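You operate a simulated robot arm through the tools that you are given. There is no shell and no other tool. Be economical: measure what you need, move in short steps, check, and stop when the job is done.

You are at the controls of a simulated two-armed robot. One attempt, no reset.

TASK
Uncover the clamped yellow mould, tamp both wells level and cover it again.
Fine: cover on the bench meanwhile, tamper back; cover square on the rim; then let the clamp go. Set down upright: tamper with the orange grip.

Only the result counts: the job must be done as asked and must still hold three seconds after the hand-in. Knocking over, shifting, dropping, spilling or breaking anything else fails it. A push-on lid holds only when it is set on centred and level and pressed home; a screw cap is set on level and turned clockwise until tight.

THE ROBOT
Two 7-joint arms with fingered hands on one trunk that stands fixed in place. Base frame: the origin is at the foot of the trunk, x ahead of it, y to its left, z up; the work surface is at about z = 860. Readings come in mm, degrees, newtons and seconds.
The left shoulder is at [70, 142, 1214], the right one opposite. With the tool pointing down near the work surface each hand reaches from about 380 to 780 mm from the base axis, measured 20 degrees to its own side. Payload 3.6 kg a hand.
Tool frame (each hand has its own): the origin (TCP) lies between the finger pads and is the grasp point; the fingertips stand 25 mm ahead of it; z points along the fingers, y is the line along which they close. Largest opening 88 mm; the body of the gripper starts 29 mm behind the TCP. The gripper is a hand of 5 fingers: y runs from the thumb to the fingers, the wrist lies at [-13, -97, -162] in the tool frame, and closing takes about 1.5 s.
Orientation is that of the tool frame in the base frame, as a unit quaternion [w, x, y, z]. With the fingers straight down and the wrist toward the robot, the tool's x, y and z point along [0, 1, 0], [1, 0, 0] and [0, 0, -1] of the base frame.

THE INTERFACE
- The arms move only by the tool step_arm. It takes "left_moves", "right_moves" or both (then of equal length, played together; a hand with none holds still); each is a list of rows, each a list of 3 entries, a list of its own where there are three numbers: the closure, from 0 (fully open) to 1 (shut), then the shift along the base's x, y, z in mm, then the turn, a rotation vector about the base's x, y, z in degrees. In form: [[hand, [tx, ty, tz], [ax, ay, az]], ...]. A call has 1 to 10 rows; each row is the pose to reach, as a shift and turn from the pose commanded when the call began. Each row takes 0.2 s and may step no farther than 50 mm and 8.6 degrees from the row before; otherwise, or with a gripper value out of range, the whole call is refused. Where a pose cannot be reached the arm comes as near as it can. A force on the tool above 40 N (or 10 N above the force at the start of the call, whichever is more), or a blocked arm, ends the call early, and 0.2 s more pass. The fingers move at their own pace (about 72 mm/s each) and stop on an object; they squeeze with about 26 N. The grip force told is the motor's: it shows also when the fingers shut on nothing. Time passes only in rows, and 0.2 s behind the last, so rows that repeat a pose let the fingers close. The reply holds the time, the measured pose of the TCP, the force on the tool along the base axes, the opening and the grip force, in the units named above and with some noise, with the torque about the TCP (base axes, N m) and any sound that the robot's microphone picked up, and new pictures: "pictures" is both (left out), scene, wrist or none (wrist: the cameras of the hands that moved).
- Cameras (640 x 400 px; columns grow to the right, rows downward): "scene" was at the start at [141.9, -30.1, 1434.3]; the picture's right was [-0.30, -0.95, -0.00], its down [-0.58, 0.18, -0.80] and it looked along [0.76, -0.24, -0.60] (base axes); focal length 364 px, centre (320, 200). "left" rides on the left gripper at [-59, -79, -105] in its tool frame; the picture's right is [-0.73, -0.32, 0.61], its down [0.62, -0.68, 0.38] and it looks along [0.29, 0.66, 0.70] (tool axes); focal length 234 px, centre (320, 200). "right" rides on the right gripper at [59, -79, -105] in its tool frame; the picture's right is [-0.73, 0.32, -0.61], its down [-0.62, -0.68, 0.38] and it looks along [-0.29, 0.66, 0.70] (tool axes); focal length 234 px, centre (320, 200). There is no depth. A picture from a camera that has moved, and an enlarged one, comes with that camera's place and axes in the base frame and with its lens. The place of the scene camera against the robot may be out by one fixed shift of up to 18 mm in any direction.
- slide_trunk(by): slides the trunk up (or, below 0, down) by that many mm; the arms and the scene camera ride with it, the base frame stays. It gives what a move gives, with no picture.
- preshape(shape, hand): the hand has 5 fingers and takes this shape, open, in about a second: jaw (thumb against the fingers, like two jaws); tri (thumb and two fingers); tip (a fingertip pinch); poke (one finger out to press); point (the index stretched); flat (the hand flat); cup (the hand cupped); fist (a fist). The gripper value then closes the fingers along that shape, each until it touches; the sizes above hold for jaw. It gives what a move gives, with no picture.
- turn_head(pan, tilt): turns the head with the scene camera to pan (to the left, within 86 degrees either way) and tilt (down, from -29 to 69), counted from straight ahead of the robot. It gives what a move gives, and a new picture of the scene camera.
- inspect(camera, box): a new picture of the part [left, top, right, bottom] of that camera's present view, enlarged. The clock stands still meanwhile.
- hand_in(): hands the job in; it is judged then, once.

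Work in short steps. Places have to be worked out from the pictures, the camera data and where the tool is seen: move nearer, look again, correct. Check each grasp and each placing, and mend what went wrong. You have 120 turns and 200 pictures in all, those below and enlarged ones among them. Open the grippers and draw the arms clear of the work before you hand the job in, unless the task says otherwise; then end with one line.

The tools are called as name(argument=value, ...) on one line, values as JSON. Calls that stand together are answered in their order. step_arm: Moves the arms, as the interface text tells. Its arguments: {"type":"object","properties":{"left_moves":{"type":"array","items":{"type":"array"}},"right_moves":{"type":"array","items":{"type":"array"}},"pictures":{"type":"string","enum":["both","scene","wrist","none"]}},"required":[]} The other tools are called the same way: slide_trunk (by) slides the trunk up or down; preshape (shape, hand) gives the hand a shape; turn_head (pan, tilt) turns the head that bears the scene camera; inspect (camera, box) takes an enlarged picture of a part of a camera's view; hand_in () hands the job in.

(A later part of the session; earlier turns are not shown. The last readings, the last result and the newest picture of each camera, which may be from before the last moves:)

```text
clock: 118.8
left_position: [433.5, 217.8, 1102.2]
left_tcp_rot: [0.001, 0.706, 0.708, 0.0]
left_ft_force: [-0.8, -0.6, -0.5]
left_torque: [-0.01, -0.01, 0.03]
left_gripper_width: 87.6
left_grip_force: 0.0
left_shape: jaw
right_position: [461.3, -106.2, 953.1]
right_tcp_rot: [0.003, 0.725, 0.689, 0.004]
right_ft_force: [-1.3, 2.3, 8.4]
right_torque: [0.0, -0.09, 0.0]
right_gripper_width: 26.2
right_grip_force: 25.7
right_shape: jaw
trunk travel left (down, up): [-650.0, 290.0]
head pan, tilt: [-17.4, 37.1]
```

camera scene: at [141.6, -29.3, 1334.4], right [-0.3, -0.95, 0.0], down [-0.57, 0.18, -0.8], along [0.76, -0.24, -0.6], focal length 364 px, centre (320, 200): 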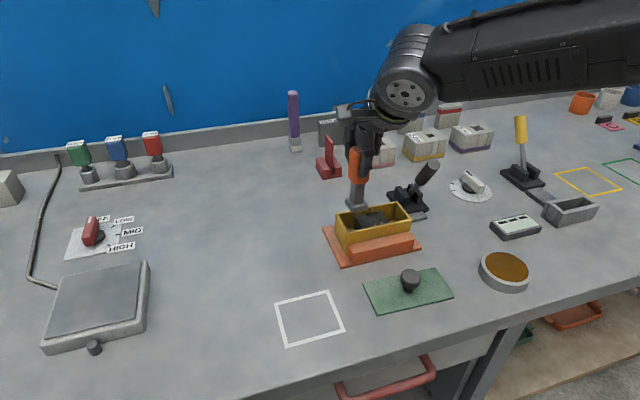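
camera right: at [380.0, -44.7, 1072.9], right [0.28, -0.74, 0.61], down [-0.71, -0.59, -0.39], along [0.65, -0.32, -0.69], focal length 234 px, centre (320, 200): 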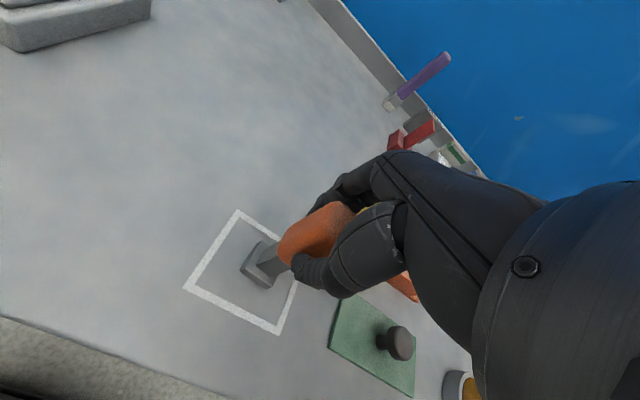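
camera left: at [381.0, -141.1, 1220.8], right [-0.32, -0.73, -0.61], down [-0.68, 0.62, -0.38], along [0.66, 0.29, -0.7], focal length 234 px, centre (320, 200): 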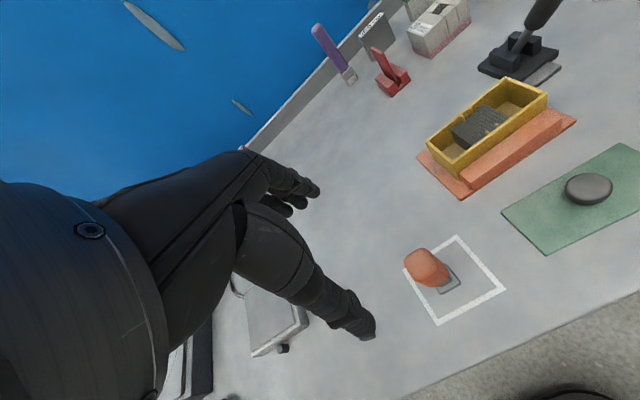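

Set down with ~11 N. I ease up 1 mm, release, and rise straight up.

step_arm(right_moves=[[1, [0, 0, 1], [0, 0, 0]], [0, [0, 0, 1], [0, 0, 0]], [0, [0, 0, 1], [0, 0, 0]], [0, [0, 0, 1], [0, 0, 0]], [0, [0, 0, 1], [0, 0, 0]], [0, [0, 0, 1], [0, 0, 0]], [0, [0, 0, 40], [0, 0, 0]], [0, [0, 0, 85], [0, 0, 0]], [0, [0, 0, 125], [0, 0, 0]]], pictures="wrist")

```text
clock: 120.8
left_position: [433.6, 215.9, 1103.1]
left_tcp_rot: [0.0, 0.707, 0.707, 0.0]
left_ft_force: [-0.4, 0.3, 0.0]
left_torque: [0.03, 0.0, 0.02]
left_gripper_width: 87.7
left_grip_force: 0.0
left_shape: jaw
right_position: [460.4, -104.0, 1077.4]
right_tcp_rot: [0.004, 0.725, 0.688, 0.004]
right_ft_force: [0.1, 0.2, -0.2]
right_torque: [0.03, -0.01, -0.03]
right_gripper_width: 87.7
right_grip_force: 0.1
right_shape: jaw
trunk travel left (down, up): [-650.0, 290.0]
head pan, tilt: [-17.4, 37.1]
camera right: at [382.3, -41.2, 1183.1], right [0.28, -0.74, 0.61], down [-0.71, -0.59, -0.39], along [0.65, -0.32, -0.69], focal length 234 px, centre (320, 200)
```

right: 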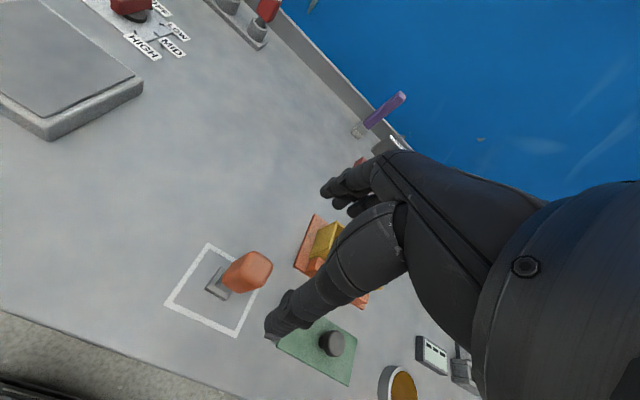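

Tamper upright in its square. I swing over to the cover's knob at (457,-280), squaring the hand again.

step_arm(right_moves=[[0, [-1, -44, 0], [0, 0.3, 1.5]], [0, [-2, -88, 0], [0, 0.65, 3]], [0, [-3, -132, 0], [0, 0.65, 3]], [0, [-3, -176, 0], [0, 0.65, 3]], [0, [-3, -176, -40], [0, 0.65, 3]], [0, [-3, -176, -80], [0, 0.65, 3]], [0, [-3, -176, -120], [0, 0.65, 3]], [0, [-3, -176, -120], [0, 0.65, 3]]])

```text
clock: 122.6
left_position: [434.4, 216.9, 1103.9]
left_tcp_rot: [0.001, 0.706, 0.708, -0.002]
left_ft_force: [-0.4, 0.8, -0.3]
left_torque: [-0.01, -0.03, 0.02]
left_gripper_width: 88.0
left_grip_force: 0.1
left_shape: jaw
right_position: [458.1, -282.7, 954.7]
right_tcp_rot: [0.0, 0.707, 0.707, 0.0]
right_ft_force: [-0.2, 0.3, 0.6]
right_torque: [0.0, -0.01, -0.03]
right_gripper_width: 87.9
right_grip_force: 0.0
right_shape: jaw
trunk travel left (down, up): [-650.0, 290.0]
head pan, tilt: [-17.4, 37.1]
camera scene: at [141.5, -29.3, 1334.4], right [-0.3, -0.95, 0.0], down [-0.57, 0.18, -0.8], along [0.76, -0.24, -0.6], focal length 364 px, centre (320, 200)
camera right: at [378.8, -223.1, 1061.0], right [0.32, -0.73, 0.61], down [-0.68, -0.62, -0.38], along [0.66, -0.29, -0.7], focal length 234 px, centre (320, 200)
```

scene: 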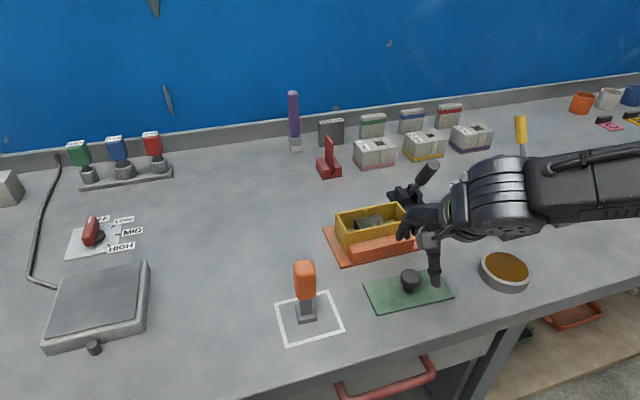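
right: 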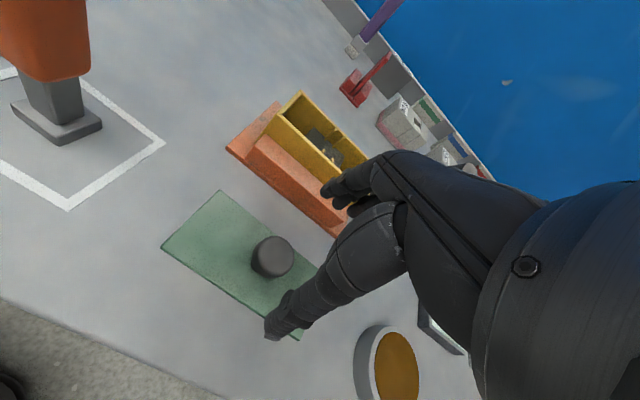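

Aligned over the knob. I descend to the same grasp height (z≈894) and close.

step_arm(right_moves=[[0, [0, 1.5, -20], [0, 0, 0]], [0, [0, 1.5, -40], [0, 0, 0]], [0, [0, 1.5, -55], [0, 0, 0]], [0, [0, 1.5, -61], [0, 0, 0]], [1, [0, 1.5, -61], [0, 0, 0]], [1, [0, 1.5, -61], [0, 0, 0]], [1, [0, 1.5, -61], [0, 0, 0]], [1, [0, 1.5, -61], [0, 0, 0]], [1, [0, 1.5, -61], [0, 0, 0]], [1, [0, 1.5, -61], [0, 0, 0]]], pictures="wrist")

```text
clock: 124.8
left_position: [433.6, 215.6, 1103.4]
left_tcp_rot: [0.0, 0.706, 0.708, 0.0]
left_ft_force: [0.5, -0.7, 0.8]
left_torque: [-0.01, -0.01, 0.01]
left_gripper_width: 88.0
left_grip_force: 0.1
left_shape: jaw
right_position: [459.6, -281.9, 894.8]
right_tcp_rot: [-0.001, 0.707, 0.707, 0.0]
right_ft_force: [-0.1, -0.1, -0.4]
right_torque: [-0.02, 0.01, 0.01]
right_gripper_width: 15.6
right_grip_force: 25.5
right_shape: jaw
trunk travel left (down, up): [-650.0, 290.0]
head pan, tilt: [-17.4, 37.1]
camera right: at [380.0, -222.0, 1001.0], right [0.32, -0.73, 0.61], down [-0.68, -0.62, -0.38], along [0.66, -0.29, -0.7], focal length 234 px, centre (320, 200)
```

right: 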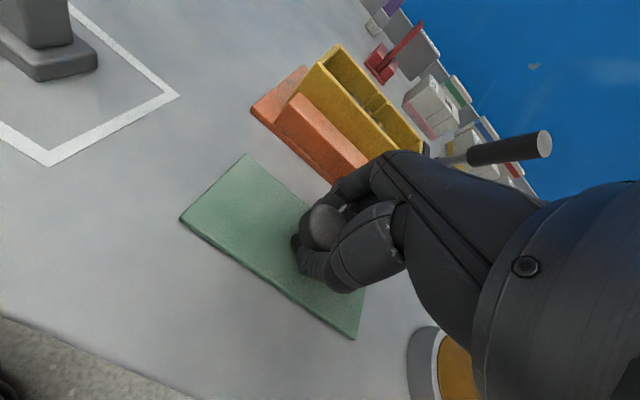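

The grip is 3 mm narrower than before because I'm ~2 mm higher. I reopen slightly, lower 2 mm and regrip to match the original hold.

step_arm(right_moves=[[0.5, [0, 0, 0], [0, 0, 0]], [0.5, [0, 0, 0], [0, 0, 0]], [0.5, [0, 1, -2.2], [0, 0, 0]], [1, [0, 1, -2.2], [0, 0, 0]], [1, [0, 1, -2.2], [0, 0, 0]], [1, [0, 1, -2.2], [0, 0, 0]], [1, [0, 1, -2.2], [0, 0, 0]], [1, [0, 1, -2.2], [0, 0, 0]]], pictures="none")

```text
clock: 126.6
left_position: [433.6, 215.9, 1103.3]
left_tcp_rot: [0.0, 0.706, 0.708, 0.0]
left_ft_force: [0.0, 0.3, -0.7]
left_torque: [0.02, -0.01, -0.01]
left_gripper_width: 87.8
left_grip_force: 0.1
left_shape: jaw
right_position: [460.9, -279.9, 892.9]
right_tcp_rot: [-0.001, 0.707, 0.707, -0.002]
right_ft_force: [-0.2, -0.1, 0.3]
right_torque: [-0.01, -0.01, 0.0]
right_gripper_width: 14.5
right_grip_force: 26.2
right_shape: jaw
trunk travel left (down, up): [-650.0, 290.0]
head pan, tilt: [-17.4, 37.1]
```

Grip on the stalk is firm. I lift the cover and carry it over the mould, stopping ~40 mm above the rim to check alignment.

step_arm(right_moves=[[1, [0, 0, 10], [0, 0, 0]], [1, [0, 0, 45], [0, 0, 0]], [1, [0, 0, 85], [0, 0, 0]], [1, [0, 0, 115], [0, 0, 0]], [1, [42, 4, 115], [0, 0, 0]], [1, [84, 8, 115], [0, 0, 0]], [1, [125, 11, 115], [0, 0, 0]], [1, [125, 11, 95], [0, 0, 0]], [1, [125, 11, 95], [0, 0, 0]]], pictures="none")

inspect(camera="scene", box=[310, 160, 450, 275])

inspect(camera="right", box=[110, 130, 400, 360])

```text
clock: 128.6
left_position: [433.4, 217.0, 1103.7]
left_tcp_rot: [0.0, 0.707, 0.708, 0.0]
left_ft_force: [0.2, 0.2, 0.0]
left_torque: [0.01, 0.05, 0.02]
left_gripper_width: 87.6
left_grip_force: 0.1
left_shape: jaw
right_position: [584.3, -269.3, 990.2]
right_tcp_rot: [0.0, 0.707, 0.708, -0.001]
right_ft_force: [0.8, 1.0, -0.4]
right_torque: [0.0, 0.0, 0.01]
right_gripper_width: 14.4
right_grip_force: 26.1
right_shape: jaw
trunk travel left (down, up): [-650.0, 290.0]
head pan, tilt: [-17.4, 37.1]
```

```text
3.48 times, centred on (380, 218) of scene
camera zoom: at [141.8, -29.9, 1334.4], right [-0.3, -0.95, 0.0], down [-0.58, 0.18, -0.8], along [0.76, -0.24, -0.6], focal length 1268 px, centre (111, 139)
```

zoom: 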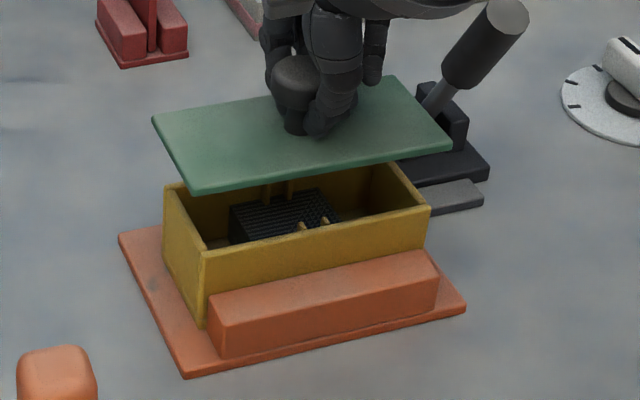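

```text
1.74 times, centred on (255, 245) of right
camera zoom: at [505.4, -210.7, 1096.4], right [0.32, -0.73, 0.61], down [-0.68, -0.62, -0.38], along [0.66, -0.29, -0.7], focal length 407 px, centre (433, 122)
```

zoom: 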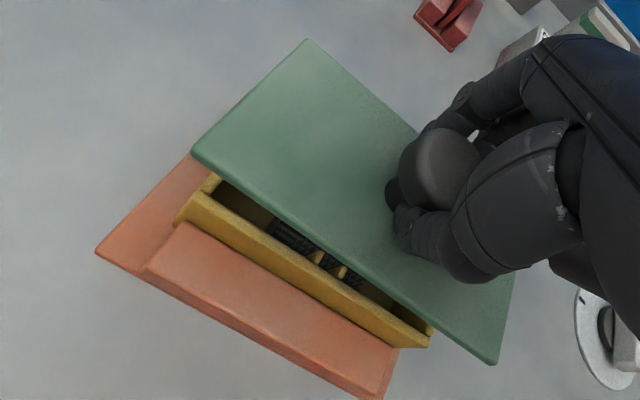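

Cover is level. I lower to just above the rim where parallax is small, then compare edges.

step_arm(right_moves=[[1, [0, 0, -12], [0, 0, 0]], [1, [0, 0, -24], [0, 0, 0]], [1, [0, 0, -24], [0, 0, 0]]], pictures="none")

inspect(camera="scene", box=[320, 180, 430, 265])

inspect(camera="right", box=[120, 140, 370, 340])

```text
clock: 129.4
left_position: [433.5, 216.4, 1103.7]
left_tcp_rot: [-0.001, 0.706, 0.708, 0.001]
left_ft_force: [-0.5, -0.6, -0.2]
left_torque: [-0.02, 0.01, -0.03]
left_gripper_width: 87.7
left_grip_force: 0.2
left_shape: jaw
right_position: [583.9, -267.4, 966.4]
right_tcp_rot: [-0.001, 0.707, 0.707, 0.0]
right_ft_force: [-0.3, 0.9, -1.1]
right_torque: [-0.04, -0.02, 0.0]
right_gripper_width: 14.5
right_grip_force: 25.9
right_shape: jaw
trunk travel left (down, up): [-650.0, 290.0]
head pan, tilt: [-17.4, 37.1]
```

```text
4.71 times, centred on (375, 222) of scene
camera zoom: at [141.9, -30.0, 1334.3], right [-0.3, -0.95, 0.0], down [-0.58, 0.18, -0.8], along [0.76, -0.24, -0.6], focal length 1715 px, centre (61, 94)
```

zoom: 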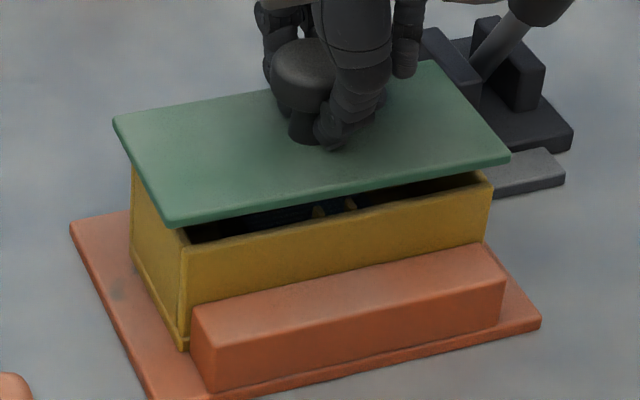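

```text
2.00 times, centred on (245, 240) of right
camera zoom: at [504.3, -209.8, 1071.7], right [0.32, -0.73, 0.61], down [-0.68, -0.62, -0.38], along [0.66, -0.29, -0.7], focal length 468 px, centre (470, 120)
```

zoom: 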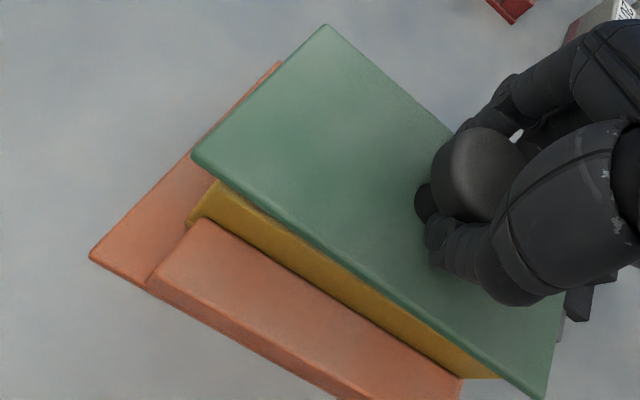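

The cover sits ~7 mm too far back and ~1° yawed relative to the rim. I correct that, lower to ~2 mm above the rim, and zoom on both ends.

step_arm(right_moves=[[1, [-4, 0.5, 0], [0, 0, 0.8]], [1, [-7, 0.5, -2], [0, 0, 0.8]], [1, [-7, 0.5, -4], [0, 0, 0.8]], [1, [-7, 0.5, -4], [0, 0, 0.8]]], pictures="none")

inspect(camera="scene", box=[325, 190, 375, 245])

inspect(camera="scene", box=[375, 185, 425, 235])

inspect(camera="right", box=[140, 150, 260, 250])

```text
clock: 130.4
left_position: [433.3, 215.1, 1101.6]
left_tcp_rot: [0.0, 0.706, 0.708, 0.0]
left_ft_force: [0.1, 0.2, -0.5]
left_torque: [-0.03, 0.0, 0.0]
left_gripper_width: 87.7
left_grip_force: 0.0
left_shape: jaw
right_position: [576.8, -267.1, 961.8]
right_tcp_rot: [-0.001, 0.702, 0.712, -0.001]
right_ft_force: [-0.3, 0.9, -0.9]
right_torque: [-0.01, -0.03, 0.0]
right_gripper_width: 14.8
right_grip_force: 26.2
right_shape: jaw
trunk travel left (down, up): [-650.0, 290.0]
head pan, tilt: [-17.4, 37.1]
```

```text
7.27 times, centred on (350, 218) of scene
camera zoom: at [141.9, -30.1, 1334.3], right [-0.3, -0.95, 0.0], down [-0.58, 0.18, -0.8], along [0.76, -0.24, -0.6], focal length 2650 px, centre (102, 73)
```

zoom: 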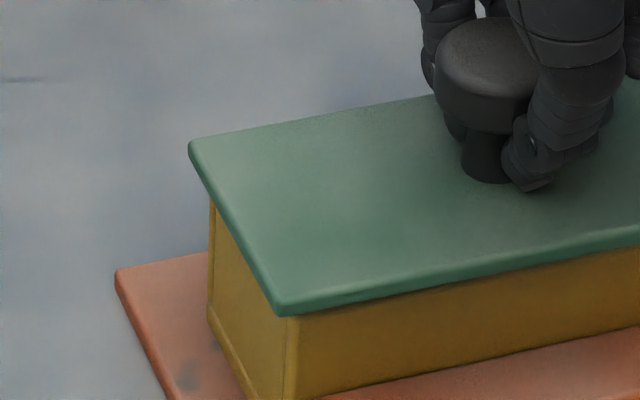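

```text
8.00 times, centred on (400, 210) of scene
camera zoom: at [141.9, -30.1, 1334.3], right [-0.3, -0.95, 0.0], down [-0.58, 0.18, -0.8], along [0.76, -0.24, -0.6], focal length 2916 px, centre (-320, 120)
```

zoom: 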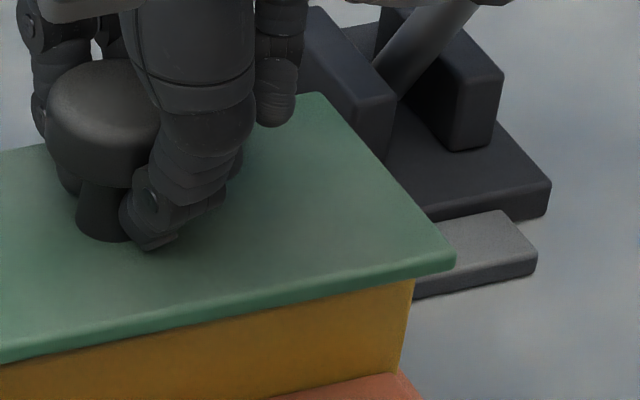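

```text
4.00 times, centred on (200, 200) of right
camera zoom: at [496.6, -210.6, 1067.4], right [0.33, -0.72, 0.61], down [-0.67, -0.63, -0.38], along [0.66, -0.28, -0.7], focal length 937 px, centre (800, 200)
```

zoom: 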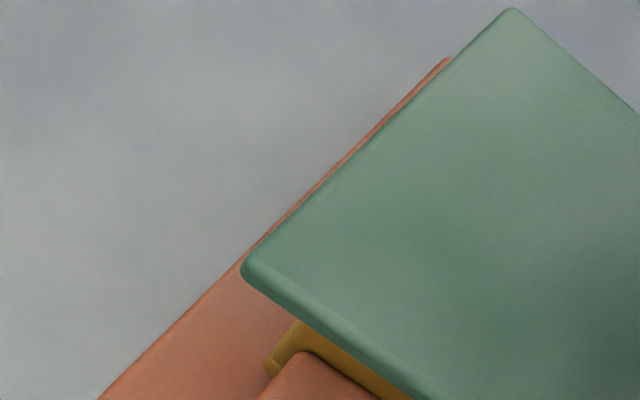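

Overhangs measured: left 3.5 / right 8 mm, back 4 / front ~1 mm. I shift (-1.5, +2.3) and lower onto the rim gently.

step_arm(right_moves=[[1, [-1.5, 2.3, 0], [0, 0, -0.3]], [1, [-1.5, 2.3, -1], [0, 0, -0.3]], [1, [-1.5, 2.3, -2.5], [0, 0, -0.3]], [1, [-1.5, 2.3, -4], [0, 0, -0.3]], [1, [-1.5, 2.3, -4], [0, 0, -0.3]]], pictures="none")

```text
clock: 131.6
left_position: [434.9, 215.9, 1101.2]
left_tcp_rot: [0.0, 0.706, 0.708, 0.001]
left_ft_force: [0.1, 0.1, 0.4]
left_torque: [-0.01, 0.01, 0.03]
left_gripper_width: 87.7
left_grip_force: 0.1
left_shape: jaw
right_position: [575.5, -266.6, 957.4]
right_tcp_rot: [-0.001, 0.704, 0.71, -0.001]
right_ft_force: [0.1, -0.2, -0.9]
right_torque: [-0.02, 0.02, -0.01]
right_gripper_width: 14.6
right_grip_force: 26.4
right_shape: jaw
trunk travel left (down, up): [-650.0, 290.0]
head pan, tilt: [-17.4, 37.1]
```

No contact yet; 1 mm steps further.

step_arm(right_moves=[[1, [0, 0, -1], [0, 0, 0]], [1, [0, 0, -2], [0, 0, 0]], [1, [0, 0, -3], [0, 0, 0]], [1, [0, 0, -3], [0, 0, 0]]], pictures="none")

inspect(camera="scene", box=[320, 180, 430, 260])

```text
clock: 132.6
left_position: [433.7, 216.7, 1102.2]
left_tcp_rot: [0.0, 0.706, 0.708, 0.0]
left_ft_force: [0.4, -0.4, 0.5]
left_torque: [-0.03, 0.02, 0.0]
left_gripper_width: 88.1
left_grip_force: 0.0
left_shape: jaw
right_position: [575.0, -267.1, 954.9]
right_tcp_rot: [-0.002, 0.704, 0.71, 0.0]
right_ft_force: [0.0, -0.2, -0.2]
right_torque: [0.0, 0.01, 0.03]
right_gripper_width: 14.6
right_grip_force: 25.8
right_shape: jaw
trunk travel left (down, up): [-650.0, 290.0]
head pan, tilt: [-17.4, 37.1]
```

```text
5.00 times, centred on (375, 220) of scene
camera zoom: at [142.0, -30.0, 1334.3], right [-0.3, -0.95, 0.0], down [-0.58, 0.18, -0.8], along [0.76, -0.24, -0.6], focal length 1822 px, centre (45, 100)
```

zoom: 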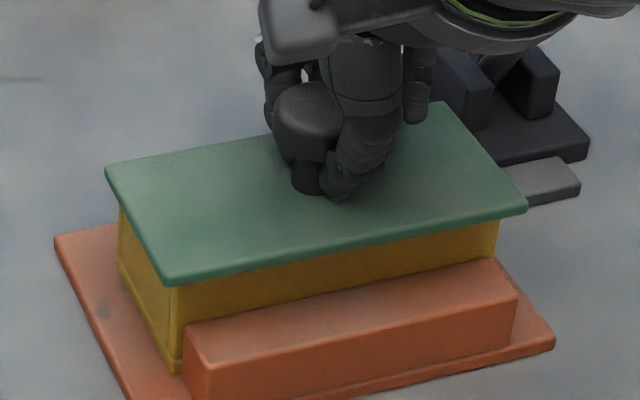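

Seen against the rim, the cover now overhangs the front by ~7 and the back by -2, so it must go back ~4 mm. I shift +4 in x (raised 1 mm) and lower until contact.

step_arm(right_moves=[[1, [0, 0, 1.5], [0, 0, 0]], [1, [4, -0.5, 1.5], [0, 0, 0]], [1, [4, -0.5, 0], [0, 0, 0]], [1, [4, -0.5, -1], [0, 0, 0]], [1, [4, -0.5, -2], [0, 0, 0]], [1, [4, -0.5, -2], [0, 0, 0]]], pictures="none")

inspect(camera="scene", box=[320, 180, 430, 260])

```text
clock: 134.0
left_position: [434.6, 216.3, 1102.7]
left_tcp_rot: [0.0, 0.706, 0.708, 0.0]
left_ft_force: [-0.6, -0.2, 0.8]
left_torque: [0.01, -0.01, -0.03]
left_gripper_width: 87.8
left_grip_force: 0.0
left_shape: jaw
right_position: [579.4, -270.0, 951.3]
right_tcp_rot: [-0.001, 0.704, 0.71, 0.0]
right_ft_force: [0.6, -0.1, 0.0]
right_torque: [0.02, 0.01, -0.05]
right_gripper_width: 14.3
right_grip_force: 26.1
right_shape: jaw
trunk travel left (down, up): [-650.0, 290.0]
head pan, tilt: [-17.4, 37.1]
```

```text
5.00 times, centred on (375, 220) of scene
camera zoom: at [142.0, -30.1, 1334.3], right [-0.3, -0.95, 0.0], down [-0.58, 0.18, -0.8], along [0.76, -0.24, -0.6], focal length 1822 px, centre (45, 100)
```

zoom: 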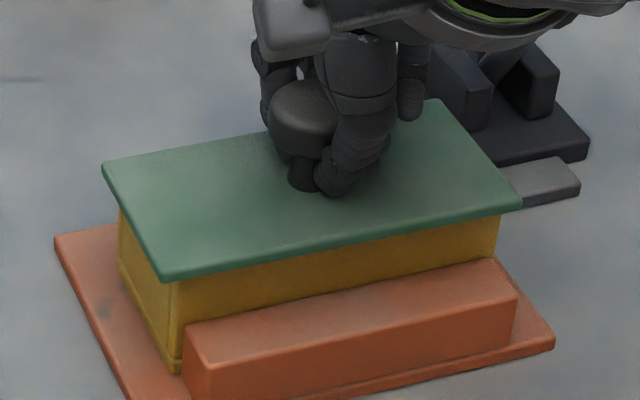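

The cover is already resting on the rim (its weight is off the hand; fingers cage the stalk). Measured: it still needs about +2 in x, -1.5 in y and +0.6° yaw; I nudge it.

step_arm(right_moves=[[1, [1.2, -0.8, 0.5], [0, 0, 0.6]], [1, [2.5, -1.6, 0.5], [0, 0, 0.6]], [1, [2.5, -1.6, 0.5], [0, 0, 0.6]]], pictures="none")

inspect(camera="scene", box=[320, 180, 430, 260])

inspect(camera="right", box=[120, 140, 370, 340])

```text
clock: 134.8
left_position: [433.5, 216.1, 1102.2]
left_tcp_rot: [0.001, 0.707, 0.708, 0.0]
left_ft_force: [0.5, -0.4, -0.6]
left_torque: [0.01, 0.02, -0.02]
left_gripper_width: 87.5
left_grip_force: 0.0
left_shape: jaw
right_position: [580.2, -269.0, 953.3]
right_tcp_rot: [-0.001, 0.7, 0.714, 0.001]
right_ft_force: [-0.8, 0.3, -0.3]
right_torque: [0.02, -0.02, -0.03]
right_gripper_width: 14.3
right_grip_force: 26.3
right_shape: jaw
trunk travel left (down, up): [-650.0, 290.0]
head pan, tilt: [-17.4, 37.1]
```

```text
5.00 times, centred on (375, 220) of scene
camera zoom: at [142.0, -30.0, 1334.3], right [-0.3, -0.95, 0.0], down [-0.58, 0.18, -0.8], along [0.76, -0.24, -0.6], focal length 1822 px, centre (45, 100)
```

zoom: 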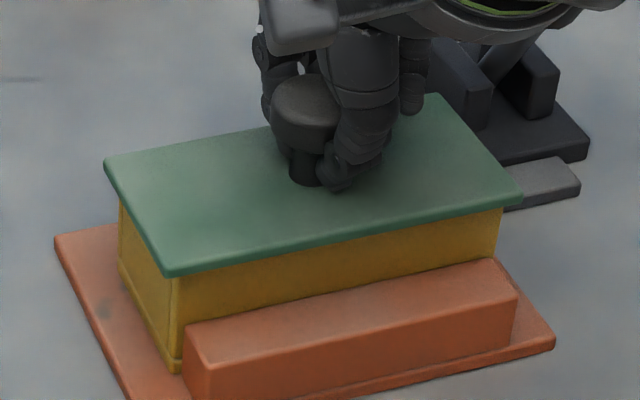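

```text
2.00 times, centred on (245, 240) of right
camera zoom: at [500.4, -212.2, 1059.0], right [0.34, -0.72, 0.61], down [-0.67, -0.64, -0.38], along [0.66, -0.28, -0.7], focal length 468 px, centre (470, 120)
```

zoom: 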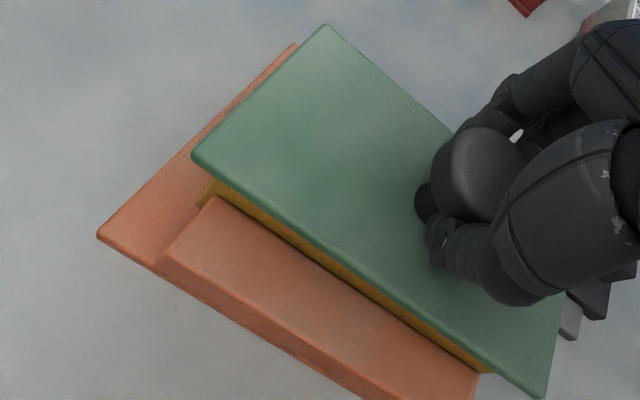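

Now overhangs are even on all sides (≈2.5 front/back, ≈4.3 left/right) and the edges are parallel. I release and rise straight up.

step_arm(right_moves=[[0.8, [0, 0, 1], [0, 0, 0]], [0.5, [0, 0, 1], [0, 0, 0]], [0.4, [0, 0, 1], [0, 0, 0]], [0.4, [0, 0, 1], [0, 0, 0]], [0.4, [0, 0, 1], [0, 0, 0]], [0.4, [0, 0, 20], [0, 0, 0]], [0.4, [0, 0, 55], [0, 0, 0]], [0.4, [0, 0, 95], [0, 0, 0]], [0.4, [-20, 0, 125], [0, 0, 0]], [0.4, [-20, 0, 125], [0, 0, 0]]], pictures="none")

inspect(camera="scene", box=[320, 170, 440, 260])

inspect(camera="right", box=[120, 140, 370, 340])

```text
clock: 137.0
left_position: [433.9, 216.2, 1102.6]
left_tcp_rot: [0.0, 0.707, 0.708, 0.0]
left_ft_force: [-0.7, -0.7, 0.1]
left_torque: [0.01, 0.03, -0.02]
left_gripper_width: 87.4
left_grip_force: 0.0
left_shape: jaw
right_position: [555.6, -267.5, 1078.1]
right_tcp_rot: [0.0, 0.7, 0.714, -0.001]
right_ft_force: [-0.8, 0.4, 0.1]
right_torque: [-0.01, 0.01, 0.01]
right_gripper_width: 52.6
right_grip_force: 0.0
right_shape: jaw
trunk travel left (down, up): [-650.0, 290.0]
head pan, tilt: [-17.4, 37.1]
```

```text
4.44 times, centred on (380, 215) of scene
camera zoom: at [142.8, -29.9, 1334.2], right [-0.3, -0.95, 0.0], down [-0.58, 0.18, -0.8], along [0.76, -0.24, -0.6], focal length 1620 px, centre (53, 133)
```

zoom: 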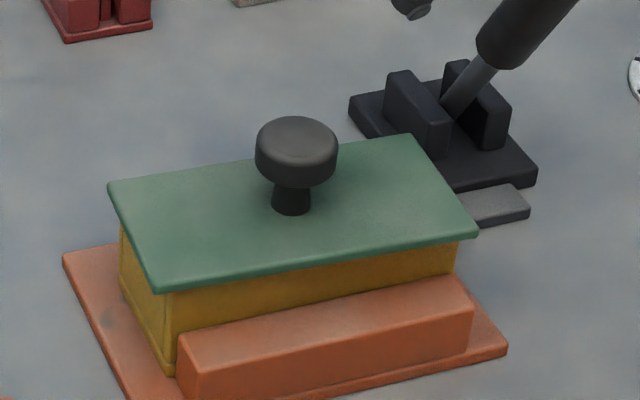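

```text
2.00 times, centred on (245, 240) of right
camera zoom: at [476.4, -211.5, 1183.3], right [0.34, -0.72, 0.61], down [-0.67, -0.64, -0.38], along [0.66, -0.28, -0.7], focal length 468 px, centre (470, 120)
```

zoom: 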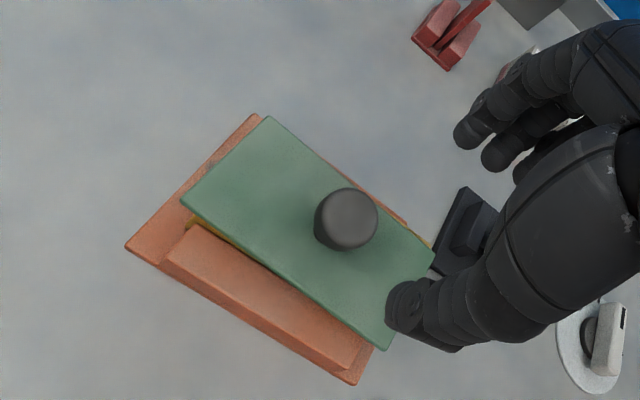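

The release twisted the cover ~3.4° clockwise. I'll regrip the knob's wider head (higher up) for a firm hold and rotate it back.

step_arm(right_moves=[[0.2, [24, 1, 0], [0, 0, 0]], [0.2, [24, 1, -45], [0, 0, 0]], [0.2, [24, 1, -85], [0, 0, 0]], [0.2, [24, 1, -110], [0, 0, 0]], [1, [24, 1, -110], [0, 0, 0]], [1, [24, 1, -110], [0, 0, 0]], [1, [24, 1, -110], [0, 0, 0]], [1, [24, 1, -110], [0, 0, 0]], [1, [24, 1, -110], [0, 0, 0]]], pictures="none")

inspect(camera="scene", box=[320, 170, 440, 260])

```text
clock: 139.0
left_position: [434.0, 216.6, 1102.2]
left_tcp_rot: [0.0, 0.706, 0.708, -0.001]
left_ft_force: [-0.1, -0.4, -0.3]
left_torque: [-0.02, 0.01, -0.03]
left_gripper_width: 87.7
left_grip_force: 0.0
left_shape: jaw
right_position: [585.5, -268.8, 968.0]
right_tcp_rot: [0.001, 0.7, 0.714, 0.0]
right_ft_force: [-0.2, -0.2, 1.0]
right_torque: [0.01, -0.02, -0.05]
right_gripper_width: 24.3
right_grip_force: 26.3
right_shape: jaw
trunk travel left (down, up): [-650.0, 290.0]
head pan, tilt: [-17.4, 37.1]
```

```text
4.44 times, centred on (380, 215) of scene
camera zoom: at [141.9, -30.0, 1334.3], right [-0.3, -0.95, 0.0], down [-0.58, 0.18, -0.8], along [0.76, -0.24, -0.6], focal length 1620 px, centre (53, 133)
```

zoom: 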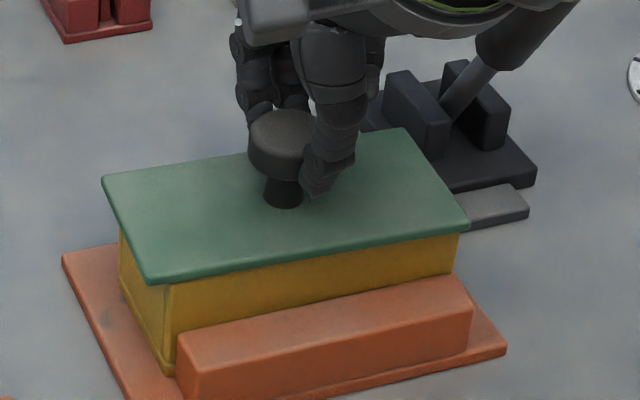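

Now gripping the head. Cover centre is (586.8,-265.9) vs rim (584.9,-268.2), yaw 2.9° CW. I rotate +2.9° and shift (-1.9,-2.3).

step_arm(right_moves=[[1, [0, 0, 0.8], [0, 0, 0]], [1, [-1, -1.1, 0.8], [0, 0, 1.5]], [1, [-1.9, -2.3, 0.8], [0, 0, 2.9]], [1, [-1.9, -2.3, 0], [0, 0, 2.9]], [1, [-1.9, -2.3, 0], [0, 0, 2.9]]], pictures="none")

inspect(camera="scene", box=[320, 170, 440, 260])

```text
clock: 140.2
left_position: [433.5, 215.2, 1102.3]
left_tcp_rot: [0.0, 0.706, 0.708, 0.0]
left_ft_force: [-0.1, -0.7, -0.4]
left_torque: [-0.03, -0.01, 0.03]
left_gripper_width: 87.7
left_grip_force: 0.2
left_shape: jaw
right_position: [585.3, -270.3, 968.9]
right_tcp_rot: [-0.001, 0.682, 0.731, 0.001]
right_ft_force: [0.0, -0.4, -0.2]
right_torque: [0.03, -0.01, 0.03]
right_gripper_width: 24.2
right_grip_force: 26.0
right_shape: jaw
trunk travel left (down, up): [-650.0, 290.0]
head pan, tilt: [-17.4, 37.1]
```

```text
4.44 times, centred on (380, 215) of scene
camera zoom: at [141.9, -30.1, 1334.4], right [-0.3, -0.95, 0.0], down [-0.58, 0.18, -0.8], along [0.76, -0.24, -0.6], focal length 1620 px, centre (53, 133)
```

zoom: 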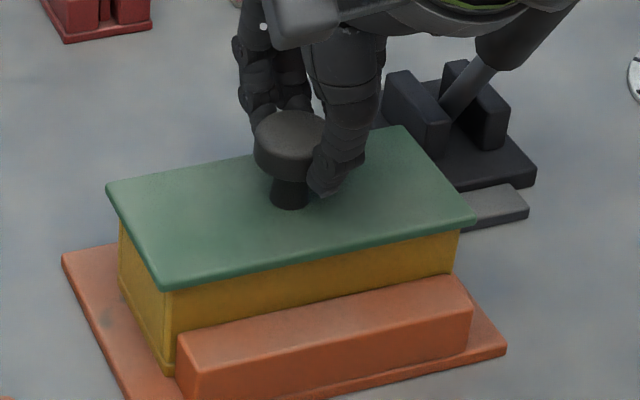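

Cover is now centred (584.9,-268.4) and square. I press down lightly, ease off, and open the fingers fully without moving the hand.

step_arm(right_moves=[[1, [0, 0, -1], [0, 0, 0]], [1, [0, 0, -2], [0, 0, 0]], [1, [0, 0, -2], [0, 0, 0]], [1, [0, 0, 0], [0, 0, 0]], [0.5, [0, 0, 0], [0, 0, 0]], [0, [0, 0, 0], [0, 0, 0]], [0, [0, 0, 0], [0, 0, 0]], [0, [0, 0, 0], [0, 0, 0]], [0, [0, 0, 0], [0, 0, 0]], [0, [0, 0, 40], [0, 0, 0]]], pictures="none")

step_arm(right_moves=[[0, [0, 0, 45], [0, 0, 0]], [0, [-20, 0, 75], [0, 0, 0]], [0, [-20, 0, 75], [0, 0, 0]]], pictures="none")

inspect(camera="scene", box=[320, 170, 440, 260])

inspect(camera="right", box=[120, 140, 370, 340])

```text
clock: 142.4
left_position: [432.0, 215.7, 1102.6]
left_tcp_rot: [0.002, 0.706, 0.708, 0.0]
left_ft_force: [-1.3, -0.1, 0.2]
left_torque: [0.05, 0.01, 0.0]
left_gripper_width: 87.8
left_grip_force: 0.0
left_shape: jaw
right_position: [581.8, -268.6, 1008.7]
right_tcp_rot: [0.0, 0.681, 0.732, 0.0]
right_ft_force: [-1.0, -0.9, 0.6]
right_torque: [0.0, -0.03, 0.0]
right_gripper_width: 87.9
right_grip_force: 0.0
right_shape: jaw
trunk travel left (down, up): [-650.0, 290.0]
head pan, tilt: [-17.4, 37.1]
```

```text
clock: 143.2
left_position: [435.4, 215.7, 1102.0]
left_tcp_rot: [0.0, 0.707, 0.708, -0.001]
left_ft_force: [-0.4, 0.7, 0.0]
left_torque: [0.01, 0.04, 0.04]
left_gripper_width: 87.5
left_grip_force: 0.0
left_shape: jaw
right_position: [563.2, -268.9, 1084.5]
right_tcp_rot: [-0.001, 0.682, 0.731, 0.0]
right_ft_force: [1.3, 0.6, -0.6]
right_torque: [-0.01, 0.02, -0.03]
right_gripper_width: 87.9
right_grip_force: 0.1
right_shape: jaw
trunk travel left (down, up): [-650.0, 290.0]
head pan, tilt: [-17.4, 37.1]
```

```text
4.44 times, centred on (380, 215) of scene
camera zoom: at [143.1, -30.1, 1334.2], right [-0.3, -0.95, 0.0], down [-0.58, 0.18, -0.8], along [0.76, -0.24, -0.6], focal length 1620 px, centre (53, 133)
```

zoom: 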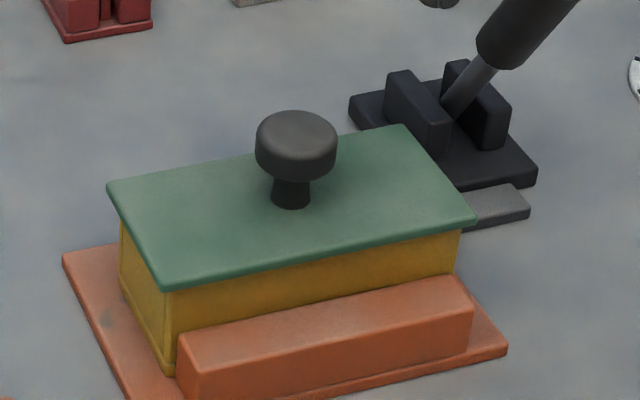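

```text
2.00 times, centred on (245, 240) of right
camera zoom: at [480.2, -215.2, 1190.8], right [0.37, -0.7, 0.61], down [-0.64, -0.67, -0.38], along [0.67, -0.24, -0.7], focal length 468 px, centre (470, 120)
```

zoom: 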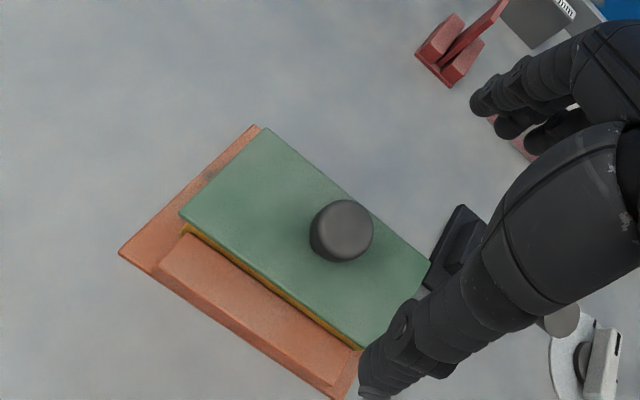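

The cover sits square on the rim, parallel to the fixture. Now the clamp: its lever leans toward me (tip ≈(610,-390,993)), the opposite of the released yellow one, so I'll push it away. I close the hand, pitch it forward a bit and position it in front of the lever.

step_arm(right_moves=[[0, [-5, -40, 10], [0, 0, -3.9]], [0.5, [-8, -80, 10], [0, -8, -3.9]], [1, [-8, -120, 10], [0, -15, -3.9]], [1, [-8, -120, -35], [0, -15, -3.9]], [1, [-8, -120, -75], [0, -15, -3.9]], [1, [-8, -120, -100], [0, -15, -3.9]], [1, [-8, -120, -100], [0, -15, -3.9]]])

```text
clock: 144.8
left_position: [432.6, 216.3, 1103.1]
left_tcp_rot: [0.001, 0.707, 0.707, -0.001]
left_ft_force: [0.2, 0.3, -0.2]
left_torque: [0.0, 0.02, 0.02]
left_gripper_width: 87.7
left_grip_force: 0.0
left_shape: jaw
right_position: [557.2, -389.0, 984.5]
right_tcp_rot: [0.095, 0.701, 0.702, 0.089]
right_ft_force: [0.4, 0.7, -0.2]
right_torque: [-0.01, -0.01, -0.02]
right_gripper_width: 0.2
right_grip_force: 25.7
right_shape: jaw
trunk travel left (down, up): [-650.0, 290.0]
head pan, tilt: [-17.4, 37.1]
camera scene: at [141.8, -29.7, 1334.4], right [-0.3, -0.95, 0.0], down [-0.58, 0.18, -0.8], along [0.76, -0.24, -0.6], focal length 364 px, centre (320, 200)
camera right: at [451.3, -330.2, 1066.1], right [0.16, -0.72, 0.68], down [-0.56, -0.63, -0.54], along [0.81, -0.29, -0.5], focal length 234 px, centre (320, 200)
```

scene: 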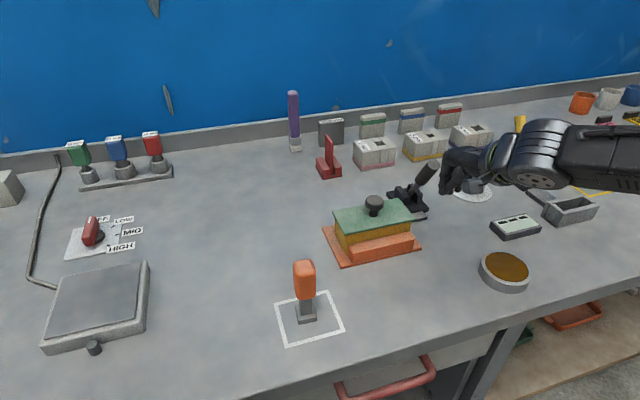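
right: 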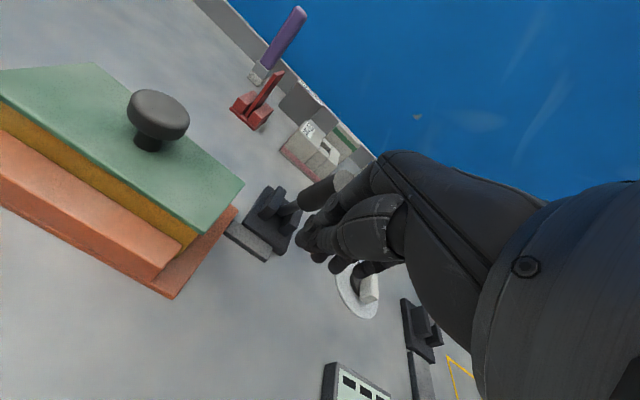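

The closed hand is right in front of the lever in y. I push in +x in 10 mm steps.

step_arm(right_moves=[[1, [10, 0, 0], [0, 0, 0]], [1, [20, 0, 0], [0, 0, 0]], [1, [30, 0, 0], [0, 0, 0]], [1, [40, 0, 0], [0, 0, 0]], [1, [50, 0, 0], [0, 0, 0]], [1, [60, 0, 0], [0, 0, 0]], [1, [60, 0, 0], [0, 0, 0]]], pictures="wrist")

inspect(camera="scene", box=[370, 120, 500, 240])

```text
clock: 146.4
left_position: [432.5, 215.2, 1102.0]
left_tcp_rot: [0.001, 0.707, 0.707, -0.001]
left_ft_force: [-0.3, -0.3, -0.1]
left_torque: [-0.02, 0.02, 0.01]
left_gripper_width: 87.7
left_grip_force: 0.0
left_shape: jaw
right_position: [617.5, -388.6, 983.7]
right_tcp_rot: [0.095, 0.7, 0.702, 0.09]
right_ft_force: [0.6, 0.1, 0.4]
right_torque: [-0.01, -0.03, 0.01]
right_gripper_width: 0.0
right_grip_force: 25.3
right_shape: jaw
trunk travel left (down, up): [-650.0, 290.0]
head pan, tilt: [-17.4, 37.1]
camera right: at [512.1, -329.5, 1064.7], right [0.16, -0.72, 0.68], down [-0.56, -0.63, -0.54], along [0.81, -0.29, -0.5], focal length 234 px, centre (320, 200)
```

right: 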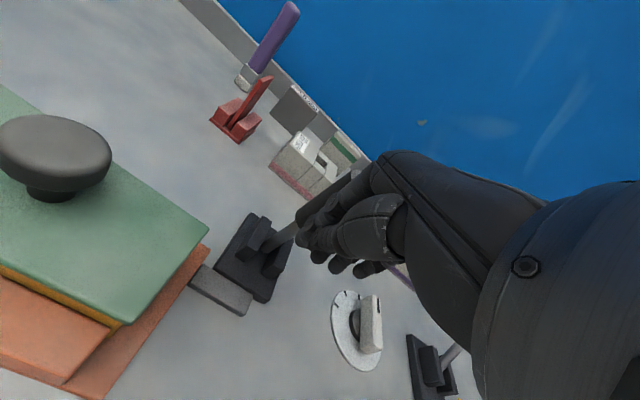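

```text
3.33 times, centred on (435, 180) of scene
camera zoom: at [141.7, -30.1, 1334.3], right [-0.3, -0.95, 0.0], down [-0.58, 0.18, -0.8], along [0.76, -0.24, -0.6], focal length 1215 px, centre (-63, 267)
```

zoom: 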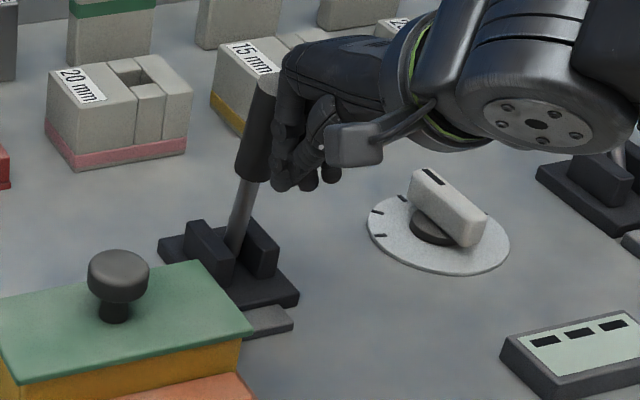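

The lever is swinging over with no resistance. I continue pushing.

step_arm(right_moves=[[1, [10, 0, 0], [0, 0, 0]], [1, [20, 0, 0], [0, 0, 0]], [1, [30, 0, -2], [0, 0, 0]], [1, [40, 0, -4], [0, 0, 0]], [1, [50, 0, -6], [0, 0, 0]], [1, [58, 0, -8], [0, 0, 0]], [1, [58, 0, -8], [0, 0, 0]]], pictures="none")

inspect(camera="scene", box=[370, 120, 500, 240])

```text
clock: 148.0
left_position: [433.8, 216.3, 1102.3]
left_tcp_rot: [0.0, 0.707, 0.707, 0.0]
left_ft_force: [0.4, 1.2, -0.3]
left_torque: [0.0, 0.0, 0.01]
left_gripper_width: 87.6
left_grip_force: 0.0
left_shape: jaw
right_position: [674.2, -390.2, 974.9]
right_tcp_rot: [0.095, 0.701, 0.702, 0.089]
right_ft_force: [-0.3, 0.4, -0.9]
right_torque: [-0.02, 0.01, 0.04]
right_gripper_width: 0.1
right_grip_force: 25.9
right_shape: jaw
trunk travel left (down, up): [-650.0, 290.0]
head pan, tilt: [-17.4, 37.1]
```

```text
3.33 times, centred on (435, 180) of scene
camera zoom: at [141.8, -30.1, 1334.3], right [-0.3, -0.95, 0.0], down [-0.58, 0.18, -0.8], along [0.76, -0.24, -0.6], focal length 1215 px, centre (-63, 267)
```

zoom: 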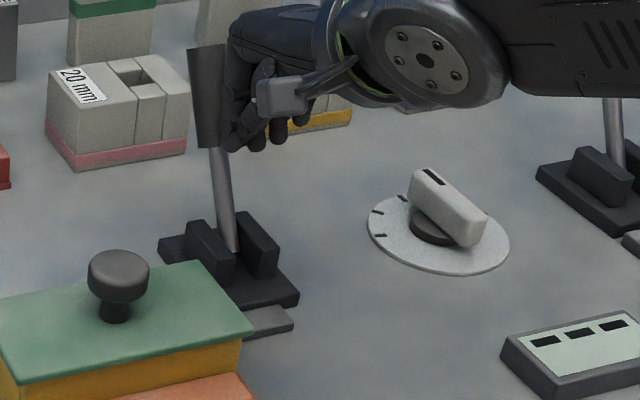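

Lever past vertical by ~15°. I push on, 5 mm at a time, until it meets its stop.

step_arm(right_moves=[[1, [6, 0, 0], [0, 0, 0]], [1, [12, 0, -1], [0, 0, 0]], [1, [18, 0, -2], [0, 0, 0]], [1, [24, 0, -4], [0, 0, 0]], [1, [30, 0, -6], [0, 0, 0]], [1, [36, 0, -8], [0, 0, 0]], [1, [36, 0, -8], [0, 0, 0]]], pictures="none")

inspect(camera="scene", box=[370, 120, 500, 240])

```text
clock: 149.3
left_position: [424.6, 217.1, 1106.9]
left_tcp_rot: [0.004, 0.705, 0.709, 0.002]
left_ft_force: [-0.5, 0.1, 1.3]
left_torque: [-0.01, -0.04, 0.0]
left_gripper_width: 87.7
left_grip_force: 0.0
left_shape: jaw
right_position: [692.8, -391.1, 977.5]
right_tcp_rot: [0.098, 0.701, 0.701, 0.091]
right_ft_force: [-41.8, -3.5, 16.1]
right_torque: [-0.05, 0.69, -0.09]
right_gripper_width: 0.0
right_grip_force: 25.4
right_shape: jaw
trunk travel left (down, up): [-650.0, 290.0]
head pan, tilt: [-17.4, 37.1]
stopped in row 6 (right hand): the force on the tool passed its limit (the readings are from after the stop); the commanded pose is now the measured one
```

```text
3.33 times, centred on (435, 180) of scene
camera zoom: at [128.2, -29.1, 1336.0], right [-0.3, -0.95, 0.0], down [-0.57, 0.18, -0.8], along [0.77, -0.24, -0.59], focal length 1215 px, centre (-63, 267)
```

zoom: 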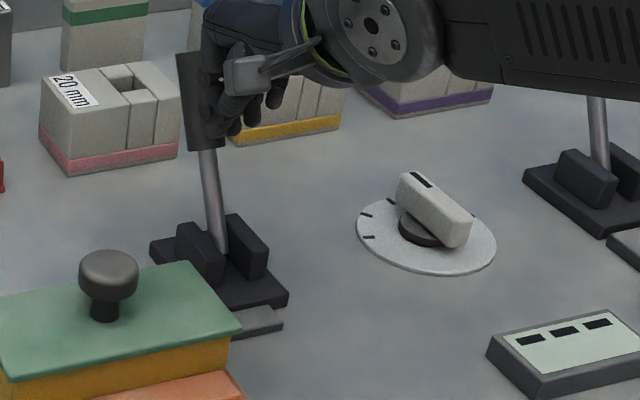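

The lever hit its end stop. I back the hand off, raise it and draw it clear, then check everything.

step_arm(right_moves=[[1, [-25, 0, 5], [0, 0, 0]], [1, [-60, 0, 25], [0, 0, 0]], [1, [-95, -10, 60], [0, 0, 0]], [1, [-130, -30, 90], [0, 5, 0]], [1, [-170, -45, 115], [0, 10, 0]], [0.5, [-210, -60, 140], [0, 15, 0]], [0, [-240, -70, 160], [0, 15, 0]], [0, [-240, -70, 160], [0, 15, 0]]], pictures="scene")

inspect(camera="scene", box=[320, 140, 460, 265])

inspect(camera="right", box=[60, 60, 300, 250])

```text
refused: row 3 steps farther than a row can; nothing moved
```

```text
3.20 times, centred on (390, 202) of scene
camera zoom: at [128.2, -29.1, 1336.0], right [-0.3, -0.95, 0.0], down [-0.57, 0.18, -0.8], along [0.77, -0.24, -0.59], focal length 1166 px, centre (96, 192)
```

zoom: 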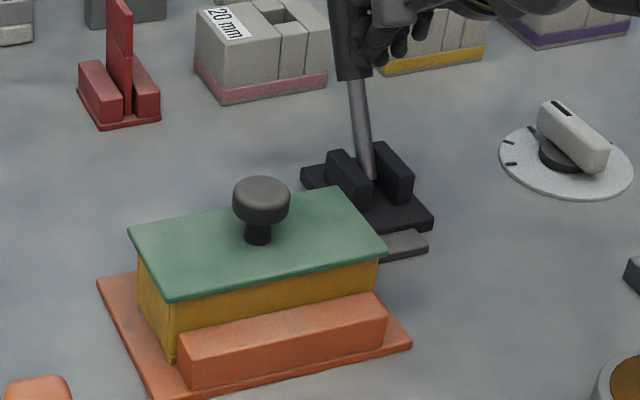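

```text
2.11 times, centred on (180, 155) of right
camera zoom: at [589.9, -331.1, 1058.5], right [0.15, -0.72, 0.68], down [-0.56, -0.63, -0.54], along [0.82, -0.3, -0.49], focal length 493 px, centre (615, 295)
```

zoom: 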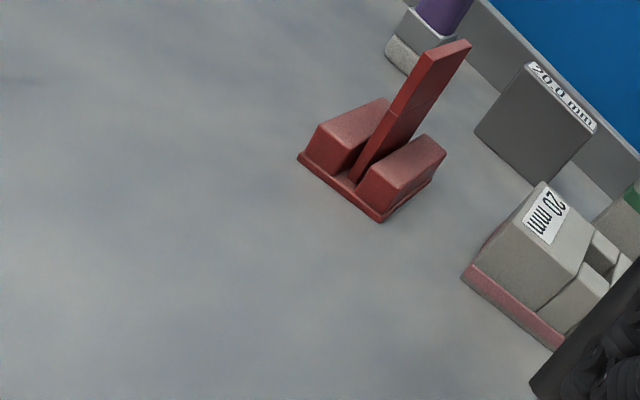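

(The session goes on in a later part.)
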